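You operate a simulated robot arm through the tools that you are given. There is no shell and no other tool. Be economical: measure what you need, move in short steps, check, and stop when the job is done.

You are at the controls of a simulated robot arm. One attempt, no reset.

## Task
Put the green can in the turntable's tote, reset, switch to auto and send it up.

It is judged by the outcome, as a careful person would: the job done as asked, and still so three seconds after it is handed in. It fails if anything else is knocked over, pushed out of place, dropped, spilled or broken.

## Robot
A 6-joint arm with a two-finger parallel gripper, fixed in place. Base frame: the origin is at the foot of the arm, x ahead of it, y to its left, z up. Units: mm, degrees, N and s.
With the tool pointing down near the work surface it reaches from about 100 to 600 mm from the base axis. Its first joint turns from -66.0 to 66.0 degrees. Payload 2.9 kg.
The TCP is the grasp point between the finger pads, 30 mm short of the fingertips. In the tool frame z runs along the fingers and y along their closing line. The gripper opens to 110 mm. The fingers are 20 mm wide and 10 mm thick; the gripper's body (48 by 112 mm) begins 55 mm behind the TCP.
Orientation is that of the tool frame in the base frame, as a unit quaternion [x, y, z, w]. With the fingers straight down and closing along the base's y, the tool's x points along the base's -x, its y along +y and its z along -z.

## Interface
- The arm moves only by the tool apply_moves. Its argument "deltas" is text: rows parted by semicolons, each of 7 numbers parted by spaces: the shift along the tool's x, y, z in units of 25 mm (1.0 is 25 mm), then the turn, a rotation vector about the tool's x, y, z in units of 5 degrees (1.0 is 5 degrees), then the opening, from 0 (shut) to 1 (fully open). In form: x y z wx wy wz claw; .... A call has 1 to 10 rows; each row shifts and turns the commanded pose from where the row before left it, along the tool's axes as they then stand. A call with a number of a shift or a turn outside -1 to 1 is refused whole. Rows are played at 5 a second. More than 50 mm and 8.6 degrees between two rows, or a gripper value outside its range, and nothing of the call is played. A pose out of reach is approached as far as the arm can. The call stops where the force on the tool passes 40 N (or 10 N more than at its start, if that is more) or the arm is blocked; 0.2 s more then pass. The fingers move at their own pace (about 108 mm/s each) and stop on an object; they squeeze with about 23 N. The grip force told is the motor's: it shows also when the fingers shut on nothing. Time passes only in rows, and 0.2 s behind the last, so rows that do not move let the fingers close. It gives the time, the measured TCP pose, the force on the tool (base axes), the opening and the grip force at its end, in the units of the frame above (readings bear some noise).
- Cameras (640 x 400 px; columns grow to the right, rows downward): "scene" is fixed at [57, 429.3, 1366.5]; the picture's right is [-0.93, -0.37, 0.00], its down [-0.27, 0.68, -0.68] and it looks along [0.25, -0.63, -0.74] (base axes); focal length 214 px, centre (320, 200). "wrist" rides on the gripper at [72, 17, -103] in the tool frame; the picture's right is [-0.23, 0.97, 0.00], its down [-0.76, -0.18, -0.62] and it looks along [-0.61, -0.14, 0.78] (tool axes); focal length 222 px, centre (320, 200). There is no depth. A picture from a camera that has moved, and an enlarged one, comes with that camera's place and axes in the base frame and with its lens. The place of the scene camera against the robot may be out by one fixed shift of up to 12 mm in any direction.
- get_image(camera): a new picture of that camera. The clock stands still meanwhile.
- inspect(camera, box): a new picture of the part [left, top, right, bottom] of that camera's present view, enlarged. The clock stands still meanwhile.
- job_done(): hands the job in; it is judged then, once.

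Go step by step. Nothing tells you positions but the pictures and the camera data: compare them with the known pose of the tool, close in by small moves and look again before you grip or let go. The budget is 120 turns and 64 pictures, counting those below and the enlarged ones. Unless the task says otherwise, let go and move clear before handing in, and close with one line.

The tools are called as a command line: name --argument value ..., lists and objects as JSON in quotes. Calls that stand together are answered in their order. apply_moves: Moves the arm, as the interface text tells. Its arguments: {"type":"object","properties":{"deltas":{"type":"string"}},"required":["deltas"]} The other tools are called the same way: get_image (camera) takes a picture; inspect (camera, box) takes an enlarged picture of a part of a camera's view; job_done () hands the job in.

At the start:

```text
time: 0.0
position: [359.4, -184.4, 1254.5]
ee_rot: [-0.001, 1.0, -0.001, 0.0]
contact_force: [-0.4, -0.5, -0.6]
opening: 109.9
grasp_force: 0.0
```

scene: 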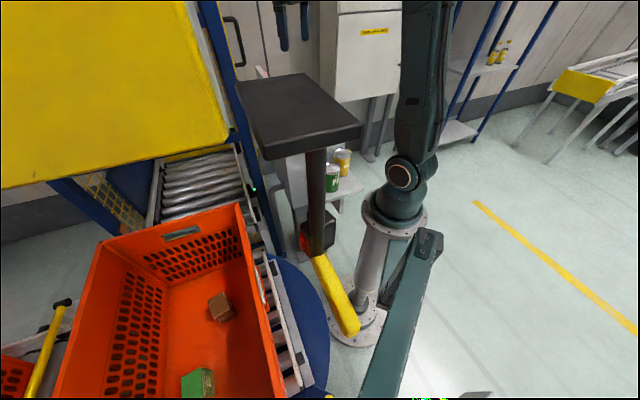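
wrist: 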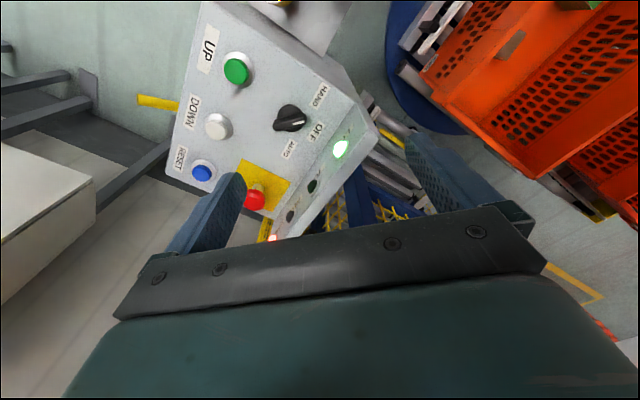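

I see an orange tote on a turntable, cans on a small shelf by the control box, and a panel with UP, DOWN, RESET, a selector and an e-stop. I'll take closer looks first.

inspect --camera "scene" --box '[220, 100, 420, 225]'

inspect --camera "wrist" --box '[140, 0, 400, 250]'

inspect --camera "scene" --box '[40, 180, 360, 400]'

```text
3.20 times, centred on (320, 162) of scene
camera zoom: at [57.0, 429.3, 1366.5], right [-0.93, -0.37, 0.0], down [-0.27, 0.68, -0.68], along [0.25, -0.63, -0.74], focal length 686 px, centre (320, 320)
```

zoom: 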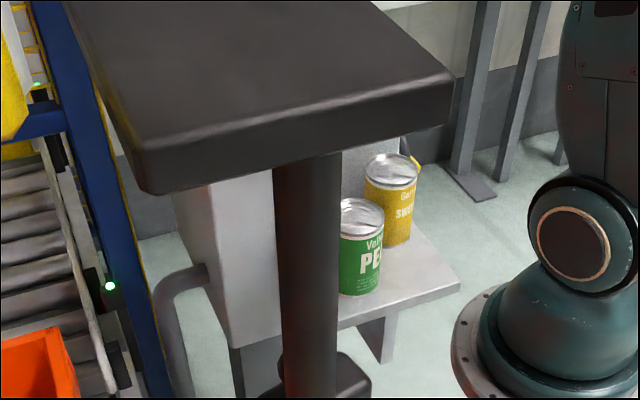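

```text
1.60 times, centred on (270, 125) of wrist
camera zoom: at [286.0, -164.6, 1356.5], right [0.23, 0.97, 0.0], down [0.76, -0.18, 0.62], along [0.61, -0.14, -0.78], focal length 355 px, centre (400, 320)
```

zoom: 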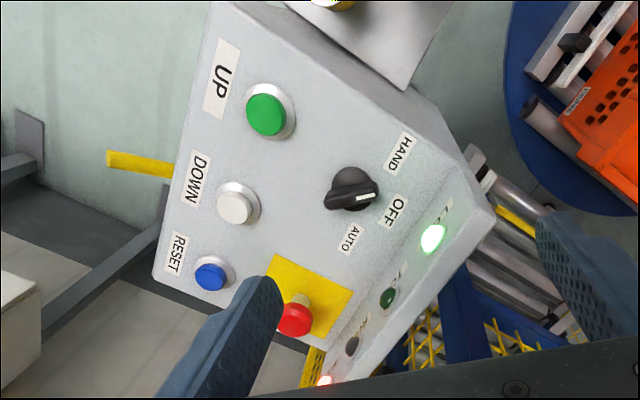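

```text
1.82 times, centred on (200, 290) of scene
camera zoom: at [57.0, 429.3, 1366.5], right [-0.93, -0.37, 0.0], down [-0.27, 0.68, -0.68], along [0.25, -0.63, -0.74], focal length 390 px, centre (538, 36)
```

zoom: 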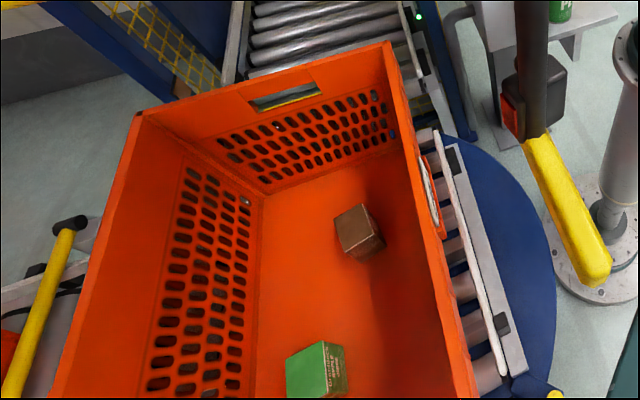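

The green can stands behind a post and a black plate that I need to place accurately. I'll turn the wrist in place to look toward the cans.

apply_moves --deltas "0 0 0 0 0 1 1;0 0 0 0 0 1 1;0 0 0 0 0 1 1;0 0 0 0 0 1 1;0 0 0 0 0 1 1;0 0 0 0 0 1 1;0 0 0 0 0 1 1;0 0 0 0 0 1 1;0 0 0 0 0 1 1;0 0 0 0 0 1 1"

get_image --camera "wrist"

get_image --camera "scene"

```text
time: 2.2
position: [358.8, -184.2, 1254.1]
ee_rot: [0.424, 0.906, 0.0, 0.0]
contact_force: [-0.6, -1.0, 0.2]
opening: 109.9
grasp_force: 0.0
```

```text
58 pictures are left
camera wrist: at [325.0, -114.8, 1356.4], right [0.89, 0.45, 0.0], down [0.35, -0.7, 0.62], along [0.28, -0.56, -0.78], focal length 222 px, centre (320, 200)
```

wrist: 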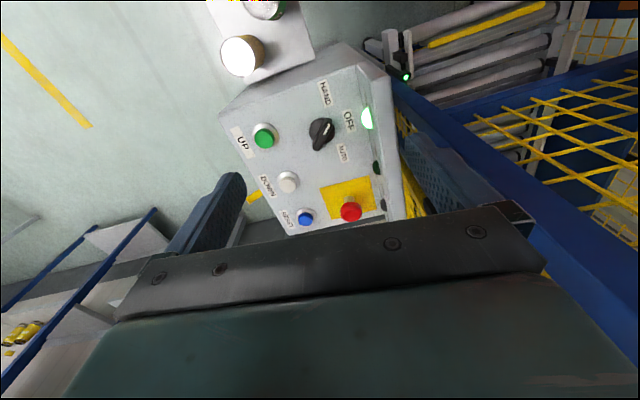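

```text
57 pictures are left
```

scene: 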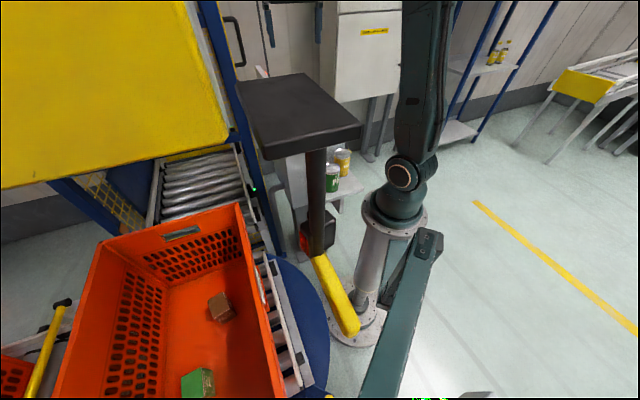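

Triangulating from the two views, the UP button is near (308, -282, 1021), the green can's top is near (235, -130, 890), and the yellow can is about 80 mm beyond it. Next I'll turn the wrist the other way to find the black plate, the post and the tote.

apply_moves --deltas "0 0 0 0 0 -1 1;0 0 0 0 0 -1 1;0 0 0 0 0 -1 1;0 0 0 0 0 -1 1;0 0 0 0 0 -1 1;0 0 0 0 0 -1 1;0 0 0 0 0 -1 1;0 0 0 0 0 -1 1;0 0 0 0 0 -1 1;0 0 0 0 0 -1 1"

apply_moves --deltas "0 0 0 0 0 -1 1;0 0 0 0 0 -1 1;0 0 0 0 0 -1 1;0 0 0 0 0 -1 1;0 0 0 0 0 -1 1;0 0 0 0 0 -1 1;0 0 0 0 0 -1 1;0 0 0 0 0 -1 1;0 0 0 0 0 -1 1;0 0 0 0 0 -1 1"

get_image --camera "wrist"

apply_moves --deltas "0 0 0 0 0 -1 1;0 0 0 0 0 -1 1;0 0 0 0 0 -1 1;0 0 0 0 0 -1 1;0 0 0 0 0 -1 1;0 0 0 0 0 -1 1;0 0 0 0 0 -1 1;0 0 0 0 0 -1 1;0 0 0 0 0 -1 1;0 0 0 0 0 -1 1"

get_image --camera "wrist"

```text
time: 4.4
position: [359.2, -184.7, 1254.2]
ee_rot: [-0.001, 1.0, 0.0, 0.0]
contact_force: [1.3, 0.3, 0.1]
opening: 110.0
grasp_force: 0.0
```

```text
time: 6.6
position: [359.0, -184.7, 1253.6]
ee_rot: [-0.423, 0.906, -0.001, -0.001]
contact_force: [-0.3, -1.3, -0.2]
opening: 109.9
grasp_force: 0.1
```

```text
56 pictures are left
camera wrist: at [299.2, -226.1, 1356.6], right [-0.6, 0.8, 0.0], down [0.63, 0.47, 0.62], along [0.5, 0.37, -0.78], focal length 222 px, centre (320, 200)
```

wrist: 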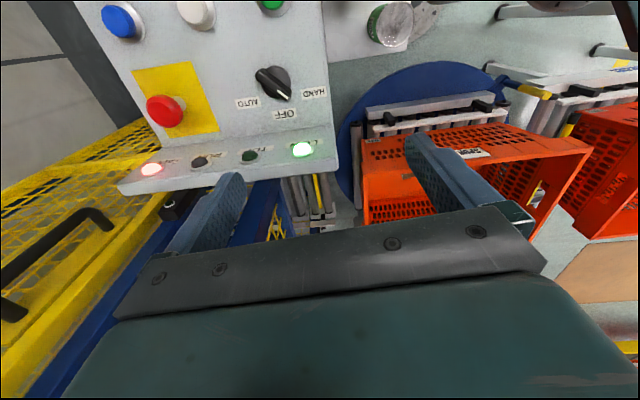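

```text
time: 8.8
position: [359.1, -184.0, 1254.3]
ee_rot: [0.766, -0.642, 0.001, 0.001]
contact_force: [-0.2, 0.3, -0.4]
opening: 110.1
grasp_force: 0.1
```

```text
55 pictures are left
camera wrist: at [354.6, -255.4, 1356.6], right [-1.0, 0.05, 0.0], down [0.04, 0.78, 0.62], along [0.03, 0.62, -0.78], focal length 222 px, centre (320, 200)
```

wrist: 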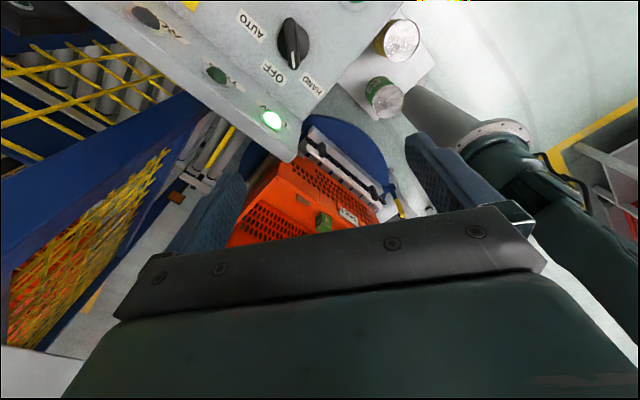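

The wrist views show the can, panel, tote and turntable clearly, but not the black plate. I'll pitch the camera up toward the tote side.

apply_moves --deltas "0 0 0 0 1 0 1;0 0 0 0 1 0 1;0 0 0 0 1 0 1;0 0 0 0 1 0 1;0 0 0 0 1 0 1;0 0 0 0 1 0 1;0 0 0 0 1 0 1"

get_image --camera "wrist"

get_image --camera "scene"

```text
time: 10.4
position: [400.1, -178.3, 1330.1]
ee_rot: [0.744, -0.619, 0.19, 0.166]
contact_force: [0.8, -0.3, 0.2]
opening: 109.9
grasp_force: 0.1
out of reach, approached as far as the arm can: row 1, 2, 4, 5, 6, 7
```

```text
54 pictures are left
camera wrist: at [386.8, -191.3, 1454.4], right [-0.99, 0.02, -0.1], down [0.01, 0.99, 0.17], along [0.1, 0.17, -0.98], focal length 222 px, centre (320, 200)
```

wrist: 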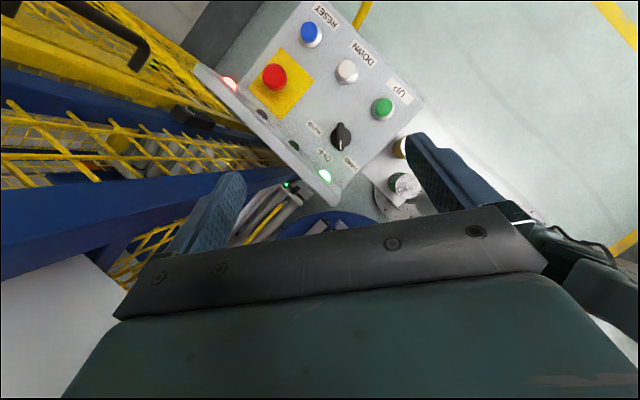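

```text
53 pictures are left
```

scene: 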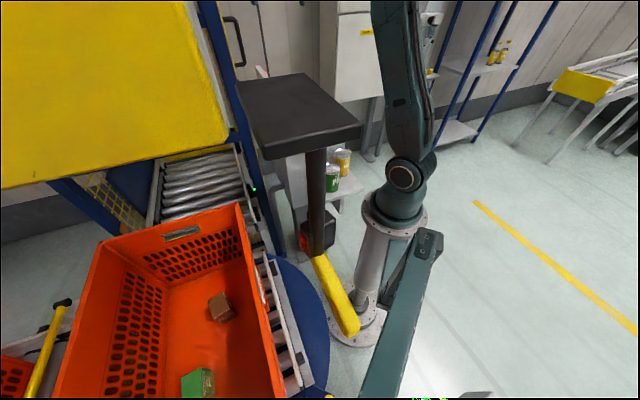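

That tilt pointed the camera down because it is mounted upside down. I'll undo it and tilt the other way.

apply_moves --deltas "0 0 0 0 -1 0 1;0 0 0 0 -1 0 1;0 0 0 0 -1 0 1;0 0 0 0 -1 0 1;0 0 0 0 -1 0 1;0 0 0 0 -1 0 1;0 0 0 0 -1 0 1"

apply_moves --deltas "0 0 0.5 0 -1 0 1;0 0 0.5 0 -1 0 1;0 0 0.5 0 -1 0 1;0 0 0.5 0 -1 0 1;0 0 0 0 -1 0 1;0 0 0 0 -1 0 1"

get_image --camera "wrist"

```text
time: 12.0
position: [399.2, -178.2, 1328.1]
ee_rot: [0.766, -0.642, -0.038, -0.024]
contact_force: [-0.7, -0.6, -0.6]
opening: 110.0
grasp_force: 0.3
```

```text
time: 13.4
position: [379.7, -155.9, 1241.0]
ee_rot: [0.747, -0.632, -0.169, -0.122]
contact_force: [0.3, 0.7, 1.0]
opening: 110.0
grasp_force: 0.1
out of reach, approached as far as the arm can: row 1, 2, 3, 4, 5, 6
```

```text
52 pictures are left
camera wrist: at [383.4, -262.6, 1306.1], right [-0.99, 0.04, 0.12], down [0.12, 0.47, 0.87], along [-0.03, 0.88, -0.47], focal length 222 px, centre (320, 200)
```

wrist: 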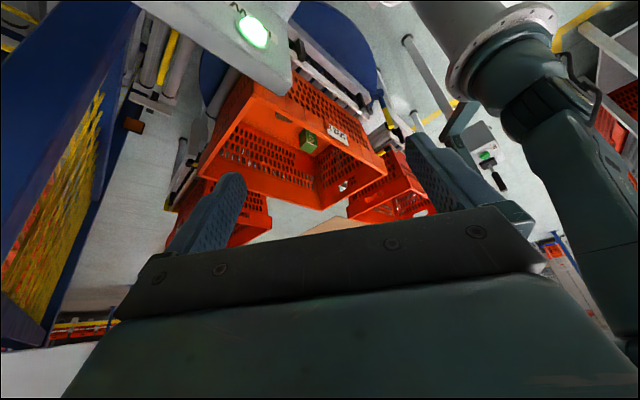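

I can see the tote on the turntable now, with some post and yellow-rod structure beside it at about (390, 110). I'll enlarge that area.

inspect --camera "wrist" --box '[180, 0, 520, 220]'

```text
1.82 times, centred on (350, 110) of wrist
camera zoom: at [383.4, -262.6, 1306.1], right [-0.99, 0.04, 0.12], down [0.12, 0.47, 0.87], along [-0.03, 0.88, -0.47], focal length 404 px, centre (266, 364)
```

zoom: 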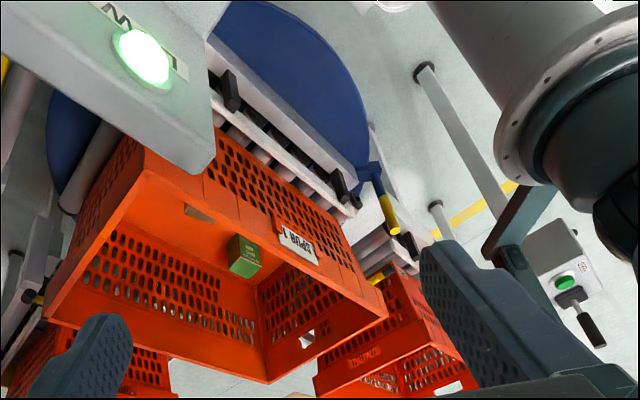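

I still can't see the black plate, probably because the gripper hides it. I'll bring the arm back toward x≈280 and tilt the camera up a little more.

apply_moves --deltas "0 1 0 0 -1 0 1;0 1 0 0 -1 0 1;0 1 0 0 -1 0 1;0 1 0 0 -1 0 1;0 0 0 0 0 -1 1;0 0 0 0 0 -1 1;0 0 0 0 0 -1 1"

get_image --camera "wrist"

get_image --camera "scene"

```text
time: 15.0
position: [287.9, -194.6, 1234.0]
ee_rot: [0.801, -0.543, -0.231, -0.098]
contact_force: [-0.6, -0.5, 0.0]
opening: 109.8
grasp_force: 0.1
out of reach, approached as far as the arm can: row 1, 2, 3, 4, 5, 6, 7
```

```text
50 pictures are left
camera wrist: at [321.2, -300.9, 1291.6], right [-0.96, -0.19, 0.2], down [0.1, 0.44, 0.89], along [-0.26, 0.88, -0.41], focal length 222 px, centre (320, 200)
```

wrist: 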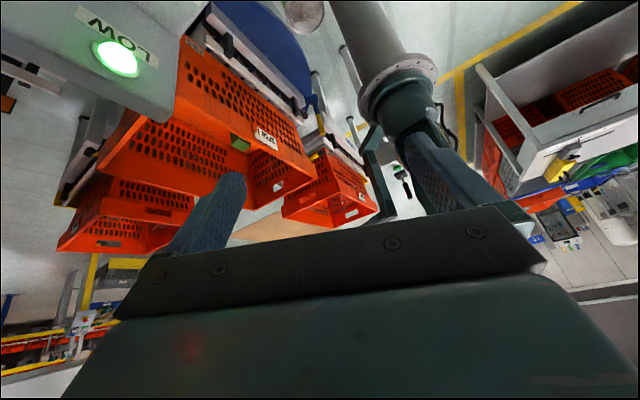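

```text
49 pictures are left
```

scene: 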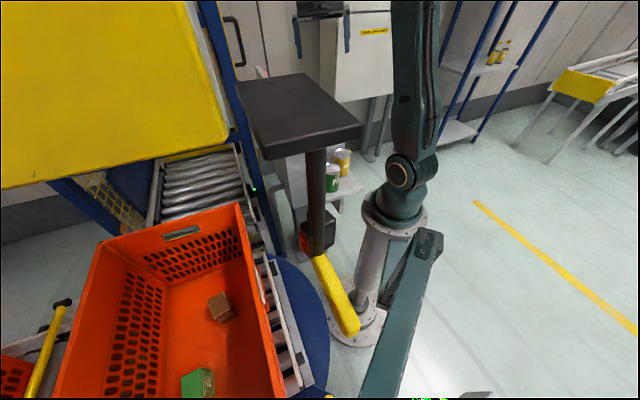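

The black plate and post must be within about 0.3 m of the scene camera, so they're well away from the can. I'll straighten the tool and come down a little.

apply_moves --deltas "0 0 0.4 0.19 0.955 0 1;0 0 0.4 0.19 0.955 0 1;0 0 0.4 0.19 0.955 0 1;0 0 0.4 0.19 0.955 0 1;0 0 0.4 0.19 0.955 0 1;0 0 0.4 0.19 0.955 0 1;0 0 0 0 0 0 1"

```text
time: 16.6
position: [295.7, -192.3, 1262.2]
ee_rot: [0.826, -0.563, -0.021, -0.021]
contact_force: [0.2, -0.7, 0.2]
opening: 110.2
grasp_force: 0.0
out of reach, approached as far as the arm can: row 1, 2, 3, 4, 5, 6
```

The commanded pose sits above the reachable region, so I'll go straight down until the readings track.

apply_moves --deltas "0 0 1 0 0 0 1;0 0 1 0 0 0 1;0 0 1 0 0 0 1;0 0 0 0 0 0 1"

```text
time: 17.6
position: [296.2, -189.7, 1186.6]
ee_rot: [0.827, -0.562, 0.001, -0.017]
contact_force: [-1.2, -0.2, -0.2]
opening: 109.9
grasp_force: 0.1
out of reach, approached as far as the arm can: row 1
```

Tracking again. I'll level the tool, move above the green can and turn so the fingers close along x, away from the yellow can.

apply_moves --deltas "0 0 0 -0.34 0.2 0 1;-0.76 0.313 0.8 0 0 0 1;-0.76 0.313 0.8 0 0 0 1;-0.76 0.313 0.8 0 0 0 1;-0.76 0.313 0.8 0 0 0 1;0 0 0 0 0 0.864 1;0 0 0 0 0 0.864 1;0 0 0 0 0 0.864 1;0 0 0 0 0 0.864 1;0 0 0 0 0 0.864 1"

get_image --camera "wrist"

get_image --camera "scene"

```text
time: 19.8
position: [239.4, -131.1, 1107.3]
ee_rot: [-0.706, 0.709, 0.0, -0.001]
contact_force: [-0.3, -0.5, -0.8]
opening: 110.0
grasp_force: 0.2
```

```text
48 pictures are left
camera wrist: at [222.1, -200.7, 1210.7], right [-0.97, 0.23, 0.0], down [0.18, 0.76, 0.62], along [0.14, 0.61, -0.78], focal length 222 px, centre (320, 200)
```

wrist: 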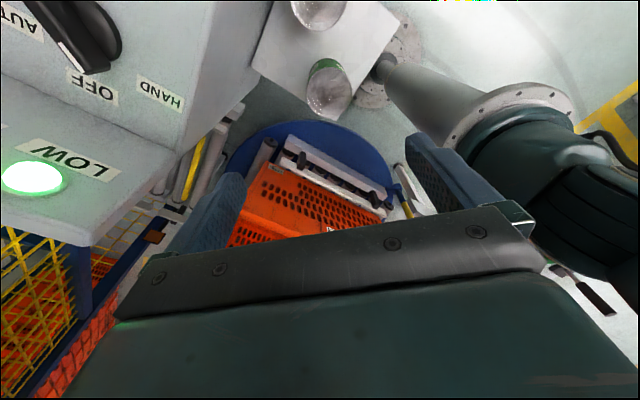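

```text
47 pictures are left
```

scene: 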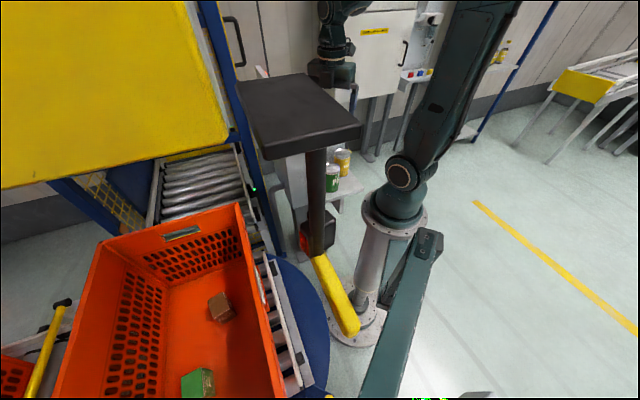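

The can's lid looks to be near (226, -118), z≈870–890. I'll shift over it, come down to about z=990 and look again.

apply_moves --deltas "-0.24 0.26 0.9 0 0 0 1;-0.24 0.26 0.9 0 0 0 1;0 0 0.9 0 0 0 1;0 0 0.9 0 0 0 1;0 0 0.9 0 0 0 1;0 0 0 0 0 0 1"

get_image --camera "wrist"

inspect --camera "scene" --box '[230, 20, 430, 220]'

```text
time: 21.2
position: [225.0, -119.3, 994.5]
ee_rot: [-0.706, 0.708, 0.0, -0.001]
contact_force: [-0.3, 0.8, -0.8]
opening: 110.0
grasp_force: 0.0
```

```text
46 pictures are left
camera wrist: at [207.9, -189.2, 1097.8], right [-0.97, 0.23, 0.0], down [0.18, 0.76, 0.62], along [0.14, 0.61, -0.78], focal length 222 px, centre (320, 200)
```

wrist: 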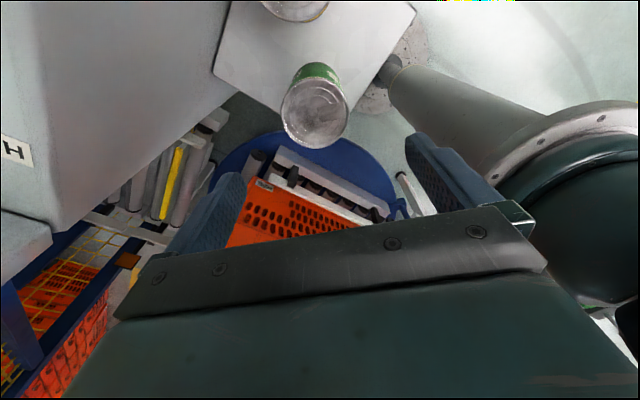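

```text
2.00 times, centred on (330, 120) of scene
camera zoom: at [57.0, 429.3, 1366.5], right [-0.93, -0.37, 0.0], down [-0.27, 0.68, -0.68], along [0.25, -0.63, -0.74], focal length 429 px, centre (300, 360)
```

zoom: 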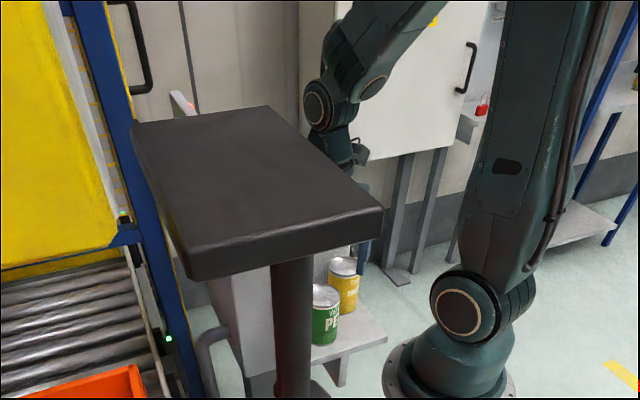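

The lid is centred near (227, -126), z≈885. I'll fine-shift, come down another 55 mm and look again before the fingers reach it.

apply_moves --deltas "0.26 -0.1 0.8 0 0 0 1;0 0 0.8 0 0 0 1;0 0 0.6 0 0 0 1;0 0 0 0 0 0 1"

get_image --camera "wrist"

```text
time: 22.2
position: [228.0, -125.7, 940.5]
ee_rot: [-0.706, 0.708, 0.0, -0.002]
contact_force: [0.4, 0.1, -0.1]
opening: 110.2
grasp_force: 0.0
```

```text
44 pictures are left
camera wrist: at [210.9, -195.9, 1043.3], right [-0.97, 0.23, 0.0], down [0.18, 0.76, 0.62], along [0.14, 0.61, -0.78], focal length 222 px, centre (320, 200)
```

wrist: 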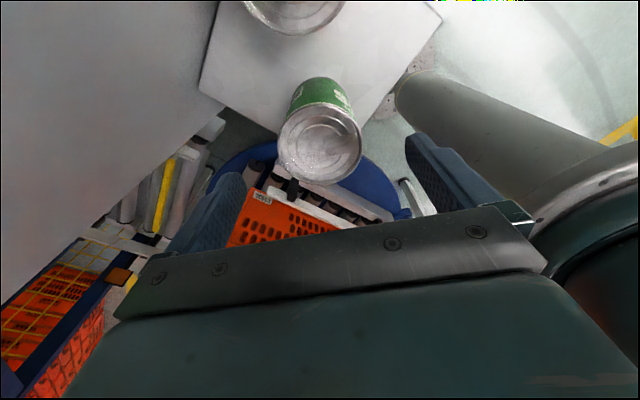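

Centred on the can (≈226, -128, lid z≈890). I'll descend around it and watch the force.

apply_moves --deltas "0.08 0.06 0.75 0 0 0 1;0 0 0.75 0 0 0 1;0 0 0.75 0 0 0 1;0 0 0.75 0 0 0 1;0 0 0.6 0 0 0 1;0 0 0 0 0 0 1"

get_image --camera "wrist"

```text
time: 23.6
position: [226.2, -128.7, 850.7]
ee_rot: [-0.707, 0.708, 0.0, -0.001]
contact_force: [0.2, 0.4, 0.2]
opening: 110.0
grasp_force: 0.0
```

```text
43 pictures are left
camera wrist: at [209.2, -197.6, 953.4], right [-0.97, 0.23, 0.0], down [0.18, 0.76, 0.62], along [0.14, 0.61, -0.78], focal length 222 px, centre (320, 200)
```

wrist: 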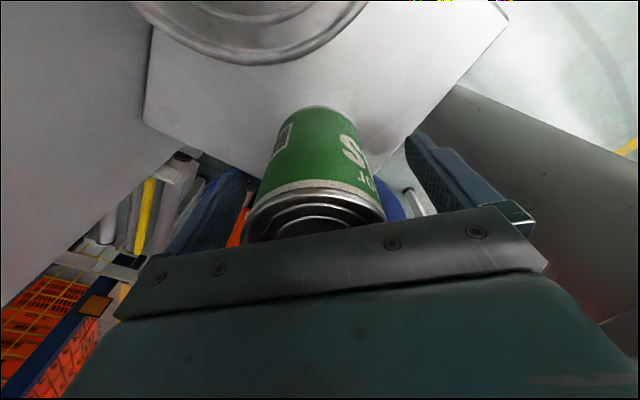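

The can is between the fingers and the tips are just above the shelf. Closing the gripper.

apply_moves --deltas "0 0 0 0 0 0 0.5;0 0 0 0 0 0 0.3;0 0 0 0 0 0 0.3;0 0 0 0 0 0 0.3;0 0 0 0 0 0 0.3"

```text
time: 24.8
position: [227.7, -127.7, 850.7]
ee_rot: [-0.706, 0.708, 0.0, -0.001]
contact_force: [1.5, 0.3, 0.4]
opening: 59.6
grasp_force: 23.0
```

The can is gripped at 59.6 mm. I'll lift it straight up and check.

apply_moves --deltas "0 0 -0.3 0 0 0 0.3;0 0 -0.5 0 0 0 0.3;0 0 -0.8 0 0 0 0.3;0 0 -1 0 0 0 0.3;0 0 -1 0 0 0 0.3;0 0 -1 0 0 0 0.3;0 0 -1 0 0 0 0.3;0 0 -1 0 0 0 0.3;0 0 -1 0 0 0 0.3"

get_image --camera "wrist"

```text
time: 26.8
position: [227.6, -127.1, 1039.3]
ee_rot: [-0.706, 0.708, 0.0, -0.001]
contact_force: [0.2, 0.1, -2.9]
opening: 59.6
grasp_force: 23.3
```

```text
42 pictures are left
camera wrist: at [209.9, -196.9, 1142.8], right [-0.97, 0.23, 0.0], down [0.18, 0.76, 0.62], along [0.14, 0.61, -0.78], focal length 222 px, centre (320, 200)
```

wrist: 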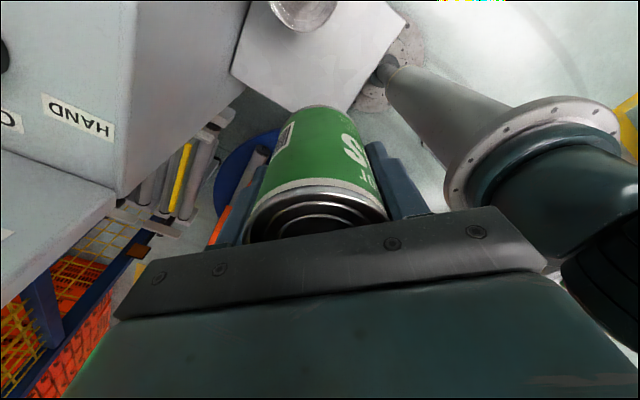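

The can is held securely. Now I'll swing toward the tote at this height in a partial move, then look.

apply_moves --deltas "-0.94 0 -0.1 0 0 0 0.3;-0.94 0 -0.1 0 0 0 0.3;-0.94 -0.4 -0.1 0 0 0 0.3;-0.94 -0.4 -0.1 0 0 0 0.3;-0.94 -0.5 -0.1 0 0 0 0.3;-0.94 -0.5 -0.1 0 0 0 0.3;-0.94 -0.5 -0.1 0 0 0 0.3;-0.94 -0.5 -0.1 0 0 0 0.3;0 0 0 0 0 0 0.3"

get_image --camera "wrist"

get_image --camera "scene"

```text
time: 28.8
position: [297.6, 60.9, 1062.0]
ee_rot: [-0.707, 0.708, 0.0, -0.002]
contact_force: [0.1, 0.7, -2.7]
opening: 59.5
grasp_force: 22.9
```

```text
41 pictures are left
camera wrist: at [280.0, -9.3, 1163.5], right [-0.97, 0.23, 0.0], down [0.18, 0.76, 0.62], along [0.14, 0.61, -0.78], focal length 222 px, centre (320, 200)
```

wrist: 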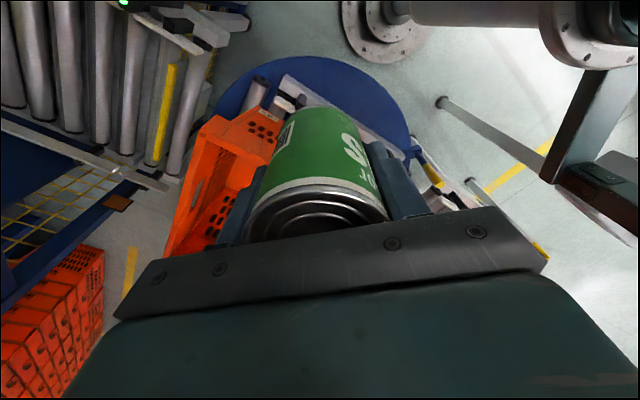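

```text
40 pictures are left
```

scene: 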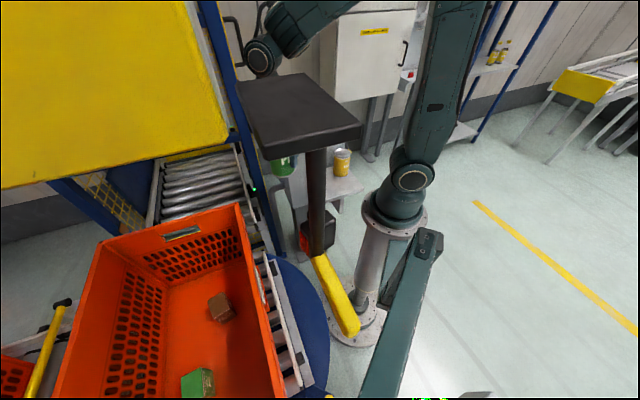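

The tote's near corner is around (472, 79), rim z≈840, with its long near wall running at 45°. I'll carry the can on over the tote mouth and turn the wrist 45° to line up with the walls.

apply_moves --deltas "-0.95 -0.16 0 0 0 0 0.3;-0.95 -0.16 0 0 0 0 0.3;-0.95 -0.16 0 0 0 0 0.3;-0.95 -0.16 0 0 0 0 0.3;-0.95 -0.16 0 0 0 0 0.3;-0.95 -0.16 0 0 0 0 0.3;0 0 0 0 0 0 0.3"

apply_moves --deltas "0 0 0 0 0 -1 0.3;0 0 0 0 0 -1 0.3;0 0 0 0 0 -1 0.3;0 0 0 0 0 -1 0.3;0 0 0 0 0 -1 0.3;0 0 0 0 0 -1 0.3;0 0 0 0 0 -1 0.3;0 0 0 0 0 -1 0.3;0 0 0 0 0 -1 0.3;0 0 0 0 0 0 0.3"

get_image --camera "wrist"

get_image --camera "scene"

```text
time: 30.4
position: [313.6, 170.3, 1059.4]
ee_rot: [-0.688, 0.725, 0.004, -0.004]
contact_force: [-0.1, 0.4, -3.2]
opening: 59.5
grasp_force: 22.6
```

```text
time: 32.6
position: [312.2, 172.5, 1059.5]
ee_rot: [0.915, -0.404, -0.007, 0.004]
contact_force: [-0.2, 0.6, -3.2]
opening: 59.8
grasp_force: 22.8
```

```text
39 pictures are left
camera wrist: at [349.4, 109.5, 1162.4], right [-0.87, -0.49, 0.01], down [-0.37, 0.68, 0.63], along [-0.32, 0.54, -0.78], focal length 222 px, centre (320, 200)
```

wrist: 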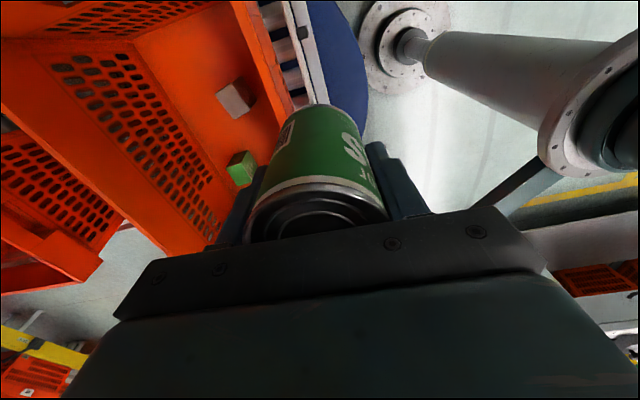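

```text
38 pictures are left
```

scene: 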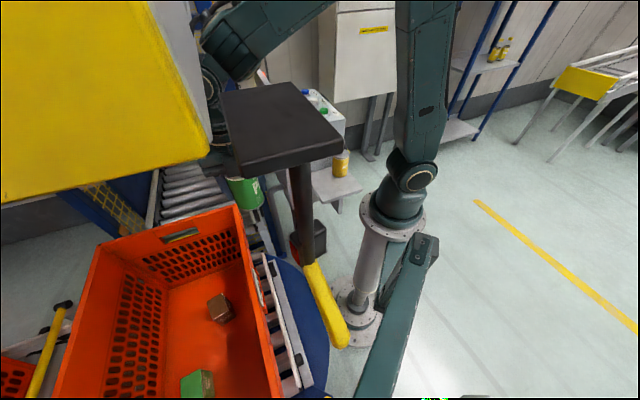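

The yellow slab, black plate and post all shifted in the scene picture, and the arm stopped about 33 mm short in y. The arm must be pressing on that hanging assembly, so I'll back off straight away and see how it settles.

apply_moves --deltas "0.594 0.82 0 0 0 0 0.3;0.594 0.82 0 0 0 0 0.3;0.594 0.82 0 0 0 0 0.3;0.594 0.82 0 0 0 0 0.3;0 0 0 0 0 0 0.3;0 0 0 0 0 0 0.3"

get_image --camera "scene"

```text
time: 34.0
position: [305.7, 102.8, 1060.0]
ee_rot: [0.924, -0.383, 0.0, 0.001]
contact_force: [0.1, -0.4, -2.9]
opening: 59.7
grasp_force: 23.5
```

```text
37 pictures are left
```

scene: 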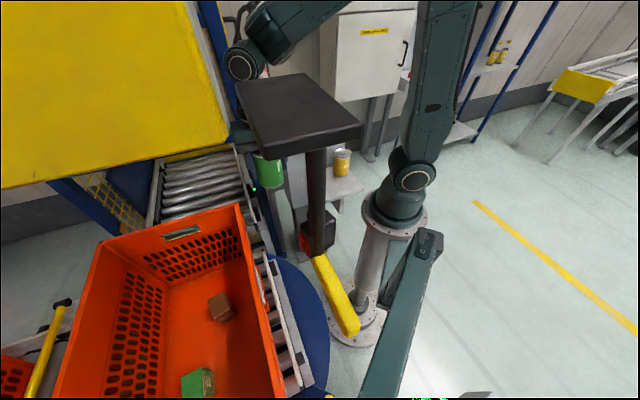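

The assembly sprang back to exactly where it was, so nothing was disturbed. I'll retreat a bit and tilt the tool to horizontal so the wrist camera can look up at it.

apply_moves --deltas "0.587 0.587 -0.7 0 0 0 0.3;0.587 0.587 -0.7 0 0 0 0.3;0.587 0.587 -0.7 0 0 0 0.3;0.587 0.587 -0.7 0 0 0 0.3;0 0 0 0 0 1 0.3;0 0 0 0 0 1 0.3;0 0 0 0 0 1 0.3;0 0 0 0 0 1 0.3;0 0 0 0 0 1 0.3;0 0 0 0 0 0 0.3"

apply_moves --deltas "0 0 0 0 -1 0 0.3;0 0 0 0 -1 0 0.3;0 0 0 0 -1 0 0.3;0 0 0 0 -1 0 0.3;0 0 0 0 -1 0 0.3;0 0 0 0 -1 0 0.3;0 0 0 0 -1 0 0.3;0 0 0 0 -1 0 0.3;0 0 0 0 0 0 0.3"

get_image --camera "wrist"

get_image --camera "scene"

```text
time: 36.2
position: [306.0, 20.2, 1129.9]
ee_rot: [0.819, -0.574, -0.001, 0.001]
contact_force: [-0.1, -0.1, -2.5]
opening: 59.5
grasp_force: 23.7
```

```text
time: 38.2
position: [305.8, 20.2, 1129.3]
ee_rot: [0.769, -0.54, -0.28, -0.196]
contact_force: [0.1, 0.5, -3.4]
opening: 59.6
grasp_force: 23.4
```

```text
36 pictures are left
camera wrist: at [330.7, -97.7, 1161.5], right [-0.97, -0.17, 0.15], down [0.11, 0.23, 0.97], along [-0.2, 0.96, -0.21], focal length 222 px, centre (320, 200)
```

wrist: 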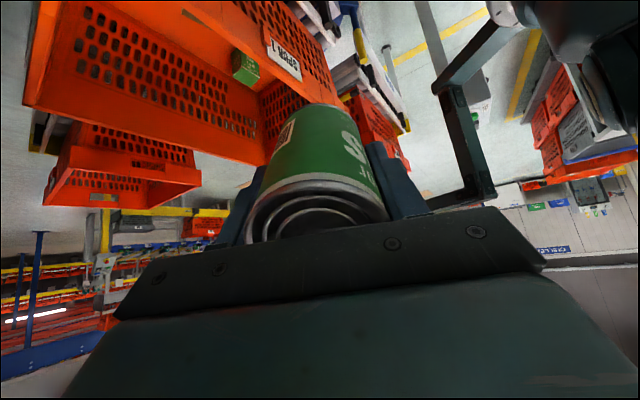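

```text
35 pictures are left
```

scene: 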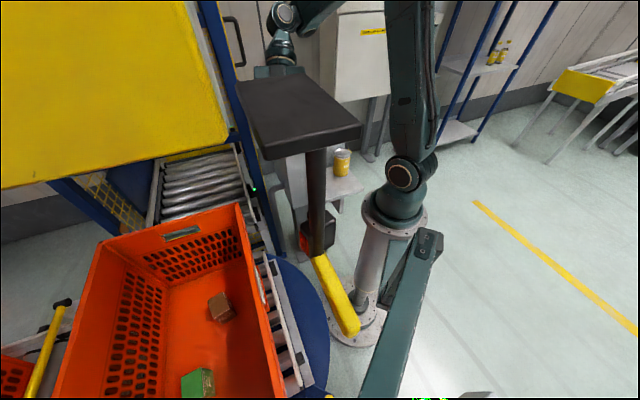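

Still clear at these elevations. I'll tilt another 35° to look slightly upward.

apply_moves --deltas "0 0 0 0 -1 0 0.3;0 0 0 0 -1 0 0.3;0 0 0 0 -1 0 0.3;0 0 0 0 -1 0 0.3;0 0 0 0 -1 0 0.3;0 0 0 0 -1 0 0.3;0 0 0 0 -1 0 0.3;0 0 0 0 -1 0 0.3;0 0 0 0 0 0 0.3"

get_image --camera "wrist"

```text
time: 40.2
position: [247.9, 63.5, 1022.2]
ee_rot: [0.626, -0.442, -0.525, -0.37]
contact_force: [0.8, -1.0, -4.0]
opening: 59.7
grasp_force: 23.0
out of reach, approached as far as the arm can: row 1, 2, 3, 4, 5, 6, 7, 8
```

```text
34 pictures are left
camera wrist: at [271.8, -47.3, 969.3], right [-0.93, -0.29, 0.23], down [0.33, -0.39, 0.86], along [-0.16, 0.87, 0.46], focal length 222 px, centre (320, 200)
```

wrist: 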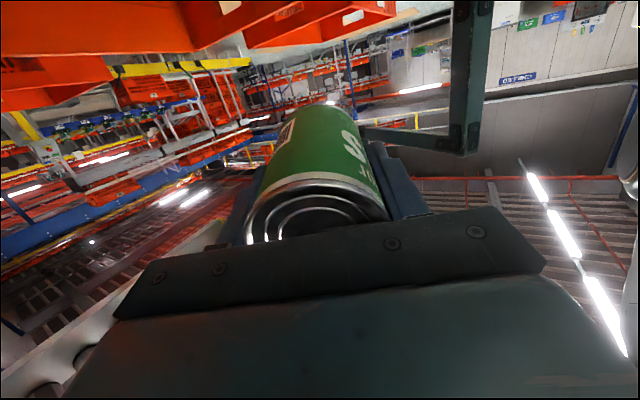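

The hanging assembly is still hidden behind the gripper in every view. I'll level the tool, back away, and look with the assembly toward the image's free right side.

apply_moves --deltas "0 0 0 0 1 0 0.3;0 0 0 0 1 0 0.3;0 0 0 0 1 0 0.3;0 0 0 0 1 0 0.3;0 0 0 0 1 0 0.3;0 0 0 0 1 0 0.3;0 0 0 0 1 0 0.3;0 0 0 0 1 0 0.3;0 0 0 0 0 0 0.3"

apply_moves --deltas "0 0 0 0 1 0 0.3;0 0 0 0 1 0 0.3;0 0 0 0 1 0 0.3;0 0 0 0 1 0 0.3;0 0 0 0 1 0 0.3;0 0 0 0 1 0 0.3;0 0 0 0 1 0 0.3;0 0 0 0 1 0 0.3;0 0 0 0 0 0 0.3"

apply_moves --deltas "0.95 0.1 -0.4 0 0 1 0.3;0.95 0.1 -0.4 0 0 1 0.3;0.95 0.1 -0.4 0 0 1 0.3;0.95 0.1 -0.4 0 0 1 0.3;0 0 0 0 0 1 0.3;0 0 0 0 0 1 0.3;0 0 0 0 0 1 0.3;0 0 0 0 0 1 0.3;0 0 0 0 0 1 0.3;0 0 0 0 0 1 0.3"

apply_moves --deltas "0 0 0 0 -1 0 0.3;0 0 0 0 -1 0 0.3;0 0 0 0 -1 0 0.3;0 0 0 0 -1 0 0.3;0 0 0 0 -1 0 0.3;0 0 0 0 -1 0 0.3;0 0 0 0 -1 0 0.3;0 0 0 0 0 0 0.3"

get_image --camera "wrist"

```text
time: 42.2
position: [249.5, 63.8, 1023.0]
ee_rot: [0.769, -0.54, -0.28, -0.195]
contact_force: [0.5, 0.2, -3.3]
opening: 59.8
grasp_force: 23.0
```

```text
time: 44.2
position: [251.0, 63.5, 1023.4]
ee_rot: [0.818, -0.575, 0.0, 0.001]
contact_force: [-0.5, -0.2, -3.4]
opening: 59.8
grasp_force: 22.9
```

```text
time: 46.4
position: [259.2, -30.4, 1064.4]
ee_rot: [-0.499, 0.867, 0.0, -0.001]
contact_force: [0.0, -0.4, -3.1]
opening: 59.8
grasp_force: 23.0
```

```text
time: 48.2
position: [260.6, -30.0, 1063.2]
ee_rot: [-0.476, 0.827, 0.15, 0.26]
contact_force: [0.3, -0.7, -3.7]
opening: 59.6
grasp_force: 22.5
```

```text
33 pictures are left
camera wrist: at [185.7, -122.7, 1106.2], right [-0.75, 0.65, 0.13], down [0.29, 0.14, 0.95], along [0.6, 0.75, -0.29], focal length 222 px, centre (320, 200)
```

wrist: 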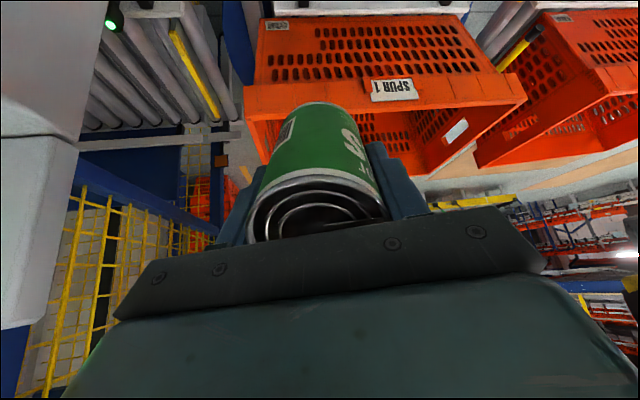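

I have a clear view of the tote ("SPUR 1") and nothing hanging below about z=1100. I'll tilt a bit more to see higher up on the right.

apply_moves --deltas "0 0 0 0 -1 0 0.3;0 0 0 0 -1 0 0.3;0 0 0 0 -1 0 0.3;0 0 0 0 -1 0 0.3;0 0 0 0 -1 0 0.3;0 0 0 0 0 0 0.3"

get_image --camera "wrist"

```text
time: 49.6
position: [259.7, -31.9, 1063.8]
ee_rot: [-0.433, 0.75, 0.25, 0.433]
contact_force: [-0.1, 0.2, -2.8]
opening: 59.8
grasp_force: 22.8
```

```text
32 pictures are left
camera wrist: at [182.3, -129.0, 1052.0], right [-0.79, 0.59, 0.2], down [0.08, -0.23, 0.97], along [0.61, 0.78, 0.13], focal length 222 px, centre (320, 200)
```

wrist: 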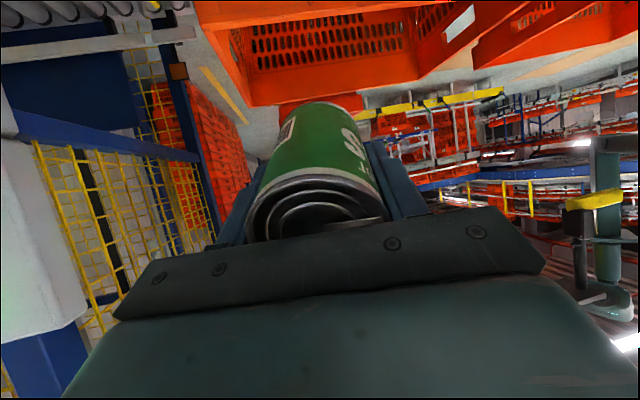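

There: a yellow-and-black assembly on a green stand at the far right. I'll enlarge it.

inspect --camera "wrist" --box '[480, 120, 640, 350]'

```text
1.74 times, centred on (560, 235) of wrist
camera zoom: at [182.3, -129.0, 1052.0], right [-0.79, 0.59, 0.2], down [0.08, -0.23, 0.97], along [0.61, 0.78, 0.13], focal length 386 px, centre (-97, 139)
```

zoom: 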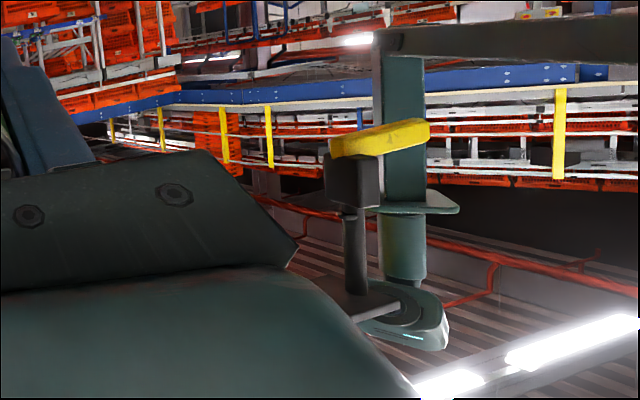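

Triangulation puts this assembly, including the yellow slab, about 100–250 mm from the scene camera on its mast, roughly at x 100–400, y 220–400, z 1150–1345. I'll move the view sideways to see the slab itself.

apply_moves --deltas "-0.597 -0.867 0.233 0 0 0 0.3;-0.597 -0.867 0.233 0 0 0 0.3;-0.597 -0.867 0.233 0 0 0 0.3;-0.597 -0.867 0.233 0 0 0 0.3;-0.597 -0.867 0.233 0 0 0 0.3;-0.597 -0.867 0.233 0 0 0 0.3;0 0 0 0 0 0 0.3"

get_image --camera "wrist"

```text
time: 51.2
position: [411.7, -31.2, 1123.6]
ee_rot: [-0.433, 0.751, 0.25, 0.432]
contact_force: [0.3, 0.0, -3.0]
opening: 59.5
grasp_force: 22.9
```

```text
30 pictures are left
camera wrist: at [333.3, -129.5, 1112.3], right [-0.79, 0.59, 0.2], down [0.08, -0.23, 0.97], along [0.61, 0.78, 0.13], focal length 222 px, centre (320, 200)
```

wrist: 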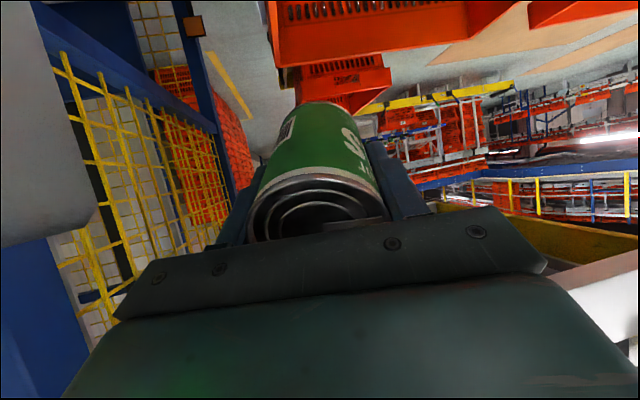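

inspect --camera "wrist" --box '[420, 160, 640, 360]'

```text
2.00 times, centred on (530, 260) of wrist
camera zoom: at [333.3, -129.5, 1112.3], right [-0.79, 0.59, 0.2], down [0.08, -0.23, 0.97], along [0.61, 0.78, 0.13], focal length 444 px, centre (-100, 80)
```

zoom: 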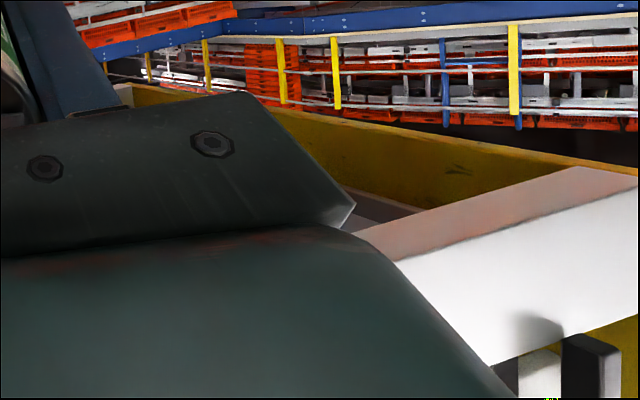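

The yellow slab is the underside of an overhead hood: bottom z≈1300, near edge along x+y≈490. My wrist at z≈1360 touched it, so I need to go in low. The tote rim is at z≈830 and the can's bottom is about 43 mm below the TCP. I'll level out, drop to about z=910 outside the tote, then go in tilted outward. First, untilt and retreat.

apply_moves --deltas "0 0 0 0 1 0 0.3;0 0 0 0 1 0 0.3;0 0 0 0 1 0 0.3;0 0 0 0 1 0 0.3;0 0 0 0 1 0 0.3;0 0 0 0 1 0 0.3;0 0 0 0 1 0 0.3;0 0 0 0 1 0 0.3;0 0 0 0 1 0 0.3;0 0 0 0 1 0 0.3"

apply_moves --deltas "0 0 0 0 1 0 0.3;0 0 0 0 1 0 0.3;0 0 0 0 0 0 0.3"

```text
time: 53.4
position: [411.8, -31.4, 1122.8]
ee_rot: [-0.497, 0.863, 0.043, 0.073]
contact_force: [0.1, -0.7, -2.9]
opening: 59.8
grasp_force: 23.3
```

```text
time: 54.2
position: [410.7, -31.1, 1123.2]
ee_rot: [-0.499, 0.867, 0.0, -0.002]
contact_force: [-0.9, 0.6, -2.4]
opening: 59.6
grasp_force: 23.3
```

apply_moves --deltas "0.229 0.893 0.98 0 0 0 0.3;0.229 0.893 0.98 0 0 0 0.3;0.229 0.893 0.98 0 0 0 0.3;0.229 0.893 0.98 0 0 0 0.3;0.229 0.893 0.98 0 0 0 0.3;0 0 0 0 0 -1 0.3;0 0 0 0 0 -1 0.3;0 0 0 0 0 -1 0.3;0 0 0 0 0 -1 0.3;0 0 0 0 0 -1 0.3"

apply_moves --deltas "0 0 0 0 0 -1 0.3;0 0 0 0 0 -1 0.3;0 0 0 0 0 -1 0.3;0 0 0 0 0 -1 0.3;0 0 0 0 0 -1 0.3;0 0 0 0 0 -1 0.3;0 0 0 0 0 -1 0.3;0 0 0 0 0 -1 0.3;0 0 0 0 0 -1 0.3;0 0 0 0 0 -1 0.3"

```text
time: 56.4
position: [299.6, -0.8, 1000.6]
ee_rot: [-0.676, 0.737, 0.0, -0.002]
contact_force: [0.0, -0.3, -2.9]
opening: 59.5
grasp_force: 23.3
```

```text
time: 58.6
position: [298.9, -0.2, 1000.9]
ee_rot: [0.924, -0.382, 0.0, 0.001]
contact_force: [0.3, 0.3, -3.8]
opening: 59.4
grasp_force: 22.6
```

apply_moves --deltas "-0.88 -0.463 0.43 0 0 0 0.3;-0.88 -0.463 0.43 0 0 0 0.3;-0.88 -0.463 0.43 0 0 0 0.3;-0.88 -0.463 0.43 0 0 0 0.3;-0.88 -0.463 0.43 0 0 0 0.3;-0.88 -0.463 0.43 0 0 0 0.3;-0.88 -0.463 0.43 0 0 0 0.3;-0.88 -0.463 0.43 0 0 0 0.3;0 0 0 0 0 0 0.3"

get_image --camera "scene"

get_image --camera "wrist"

```text
time: 60.6
position: [240.2, 189.6, 915.0]
ee_rot: [0.923, -0.384, 0.0, 0.0]
contact_force: [-0.4, -0.1, -3.1]
opening: 59.3
grasp_force: 22.9
```

```text
28 pictures are left
```

scene: 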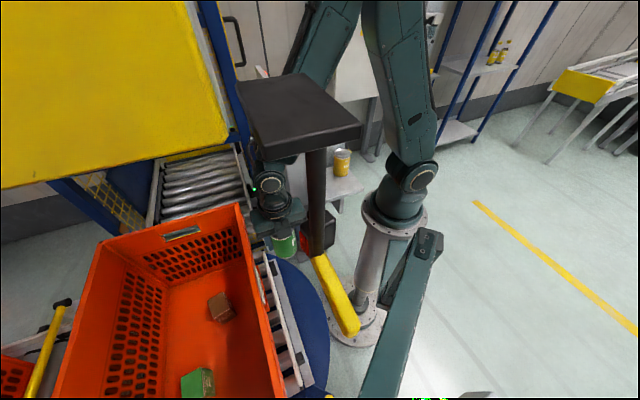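

```text
27 pictures are left
camera wrist: at [279.2, 128.9, 1017.1], right [-0.85, -0.53, 0.0], down [-0.41, 0.67, 0.62], along [-0.33, 0.53, -0.78], focal length 222 px, centre (320, 200)
```

wrist: 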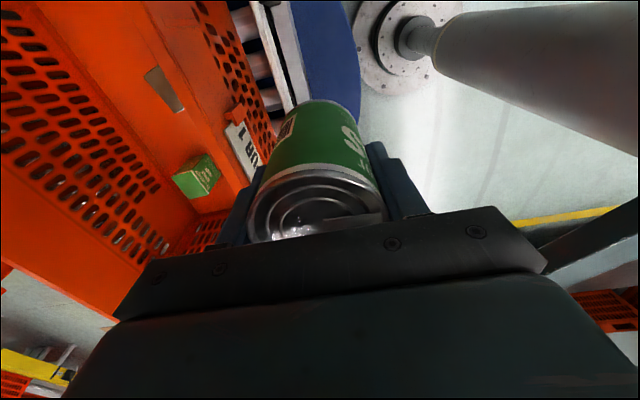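

Nothing has been disturbed. I'll tilt the tool 20° outward, which keeps the wrist back from the hood, then move in over the rim.

apply_moves --deltas "0 0 0 1 0 0 0.3;0 0 0 1 0 0 0.3;0 0 0 1 0 0 0.3;0 0 0 1 0 0 0.3;0 0 0 0 0 0 0.3"

get_image --camera "wrist"

```text
time: 61.8
position: [251.2, 198.7, 917.0]
ee_rot: [0.91, -0.378, 0.065, -0.159]
contact_force: [0.6, 0.1, -3.1]
opening: 59.3
grasp_force: 22.7
out of reach, approached as far as the arm can: row 4
```

```text
26 pictures are left
camera wrist: at [265.7, 112.5, 1007.5], right [-0.81, -0.49, -0.33], down [-0.57, 0.51, 0.65], along [-0.15, 0.71, -0.69], focal length 222 px, centre (320, 200)
```

wrist: 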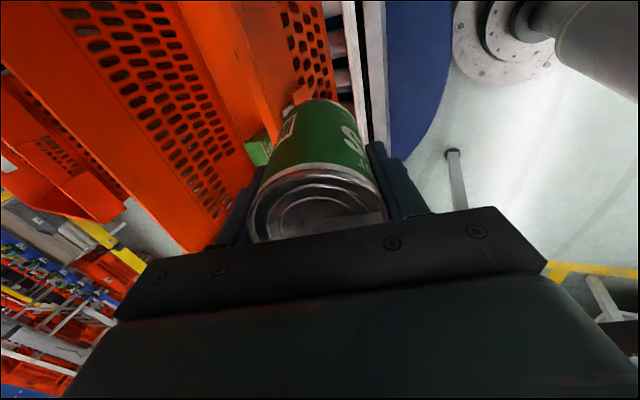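

Moving outward over the rim at constant height.

apply_moves --deltas "-0.3 -0.92 0.335 0 0 0 0.3;-0.3 -0.92 0.335 0 0 0 0.3;-0.3 -0.92 0.335 0 0 0 0.3;-0.3 -0.92 0.335 0 0 0 0.3;0 0 0 0 0 0 0.3"

get_image --camera "scene"

```text
time: 63.0
position: [299.4, 288.7, 915.8]
ee_rot: [0.909, -0.378, 0.066, -0.16]
contact_force: [0.4, 0.1, -2.6]
opening: 59.6
grasp_force: 23.2
```

```text
25 pictures are left
```

scene: 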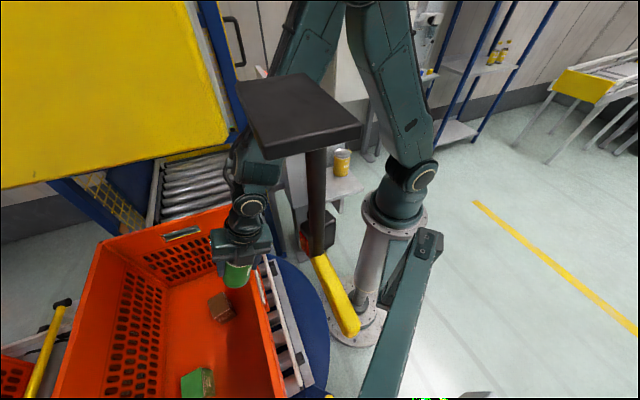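

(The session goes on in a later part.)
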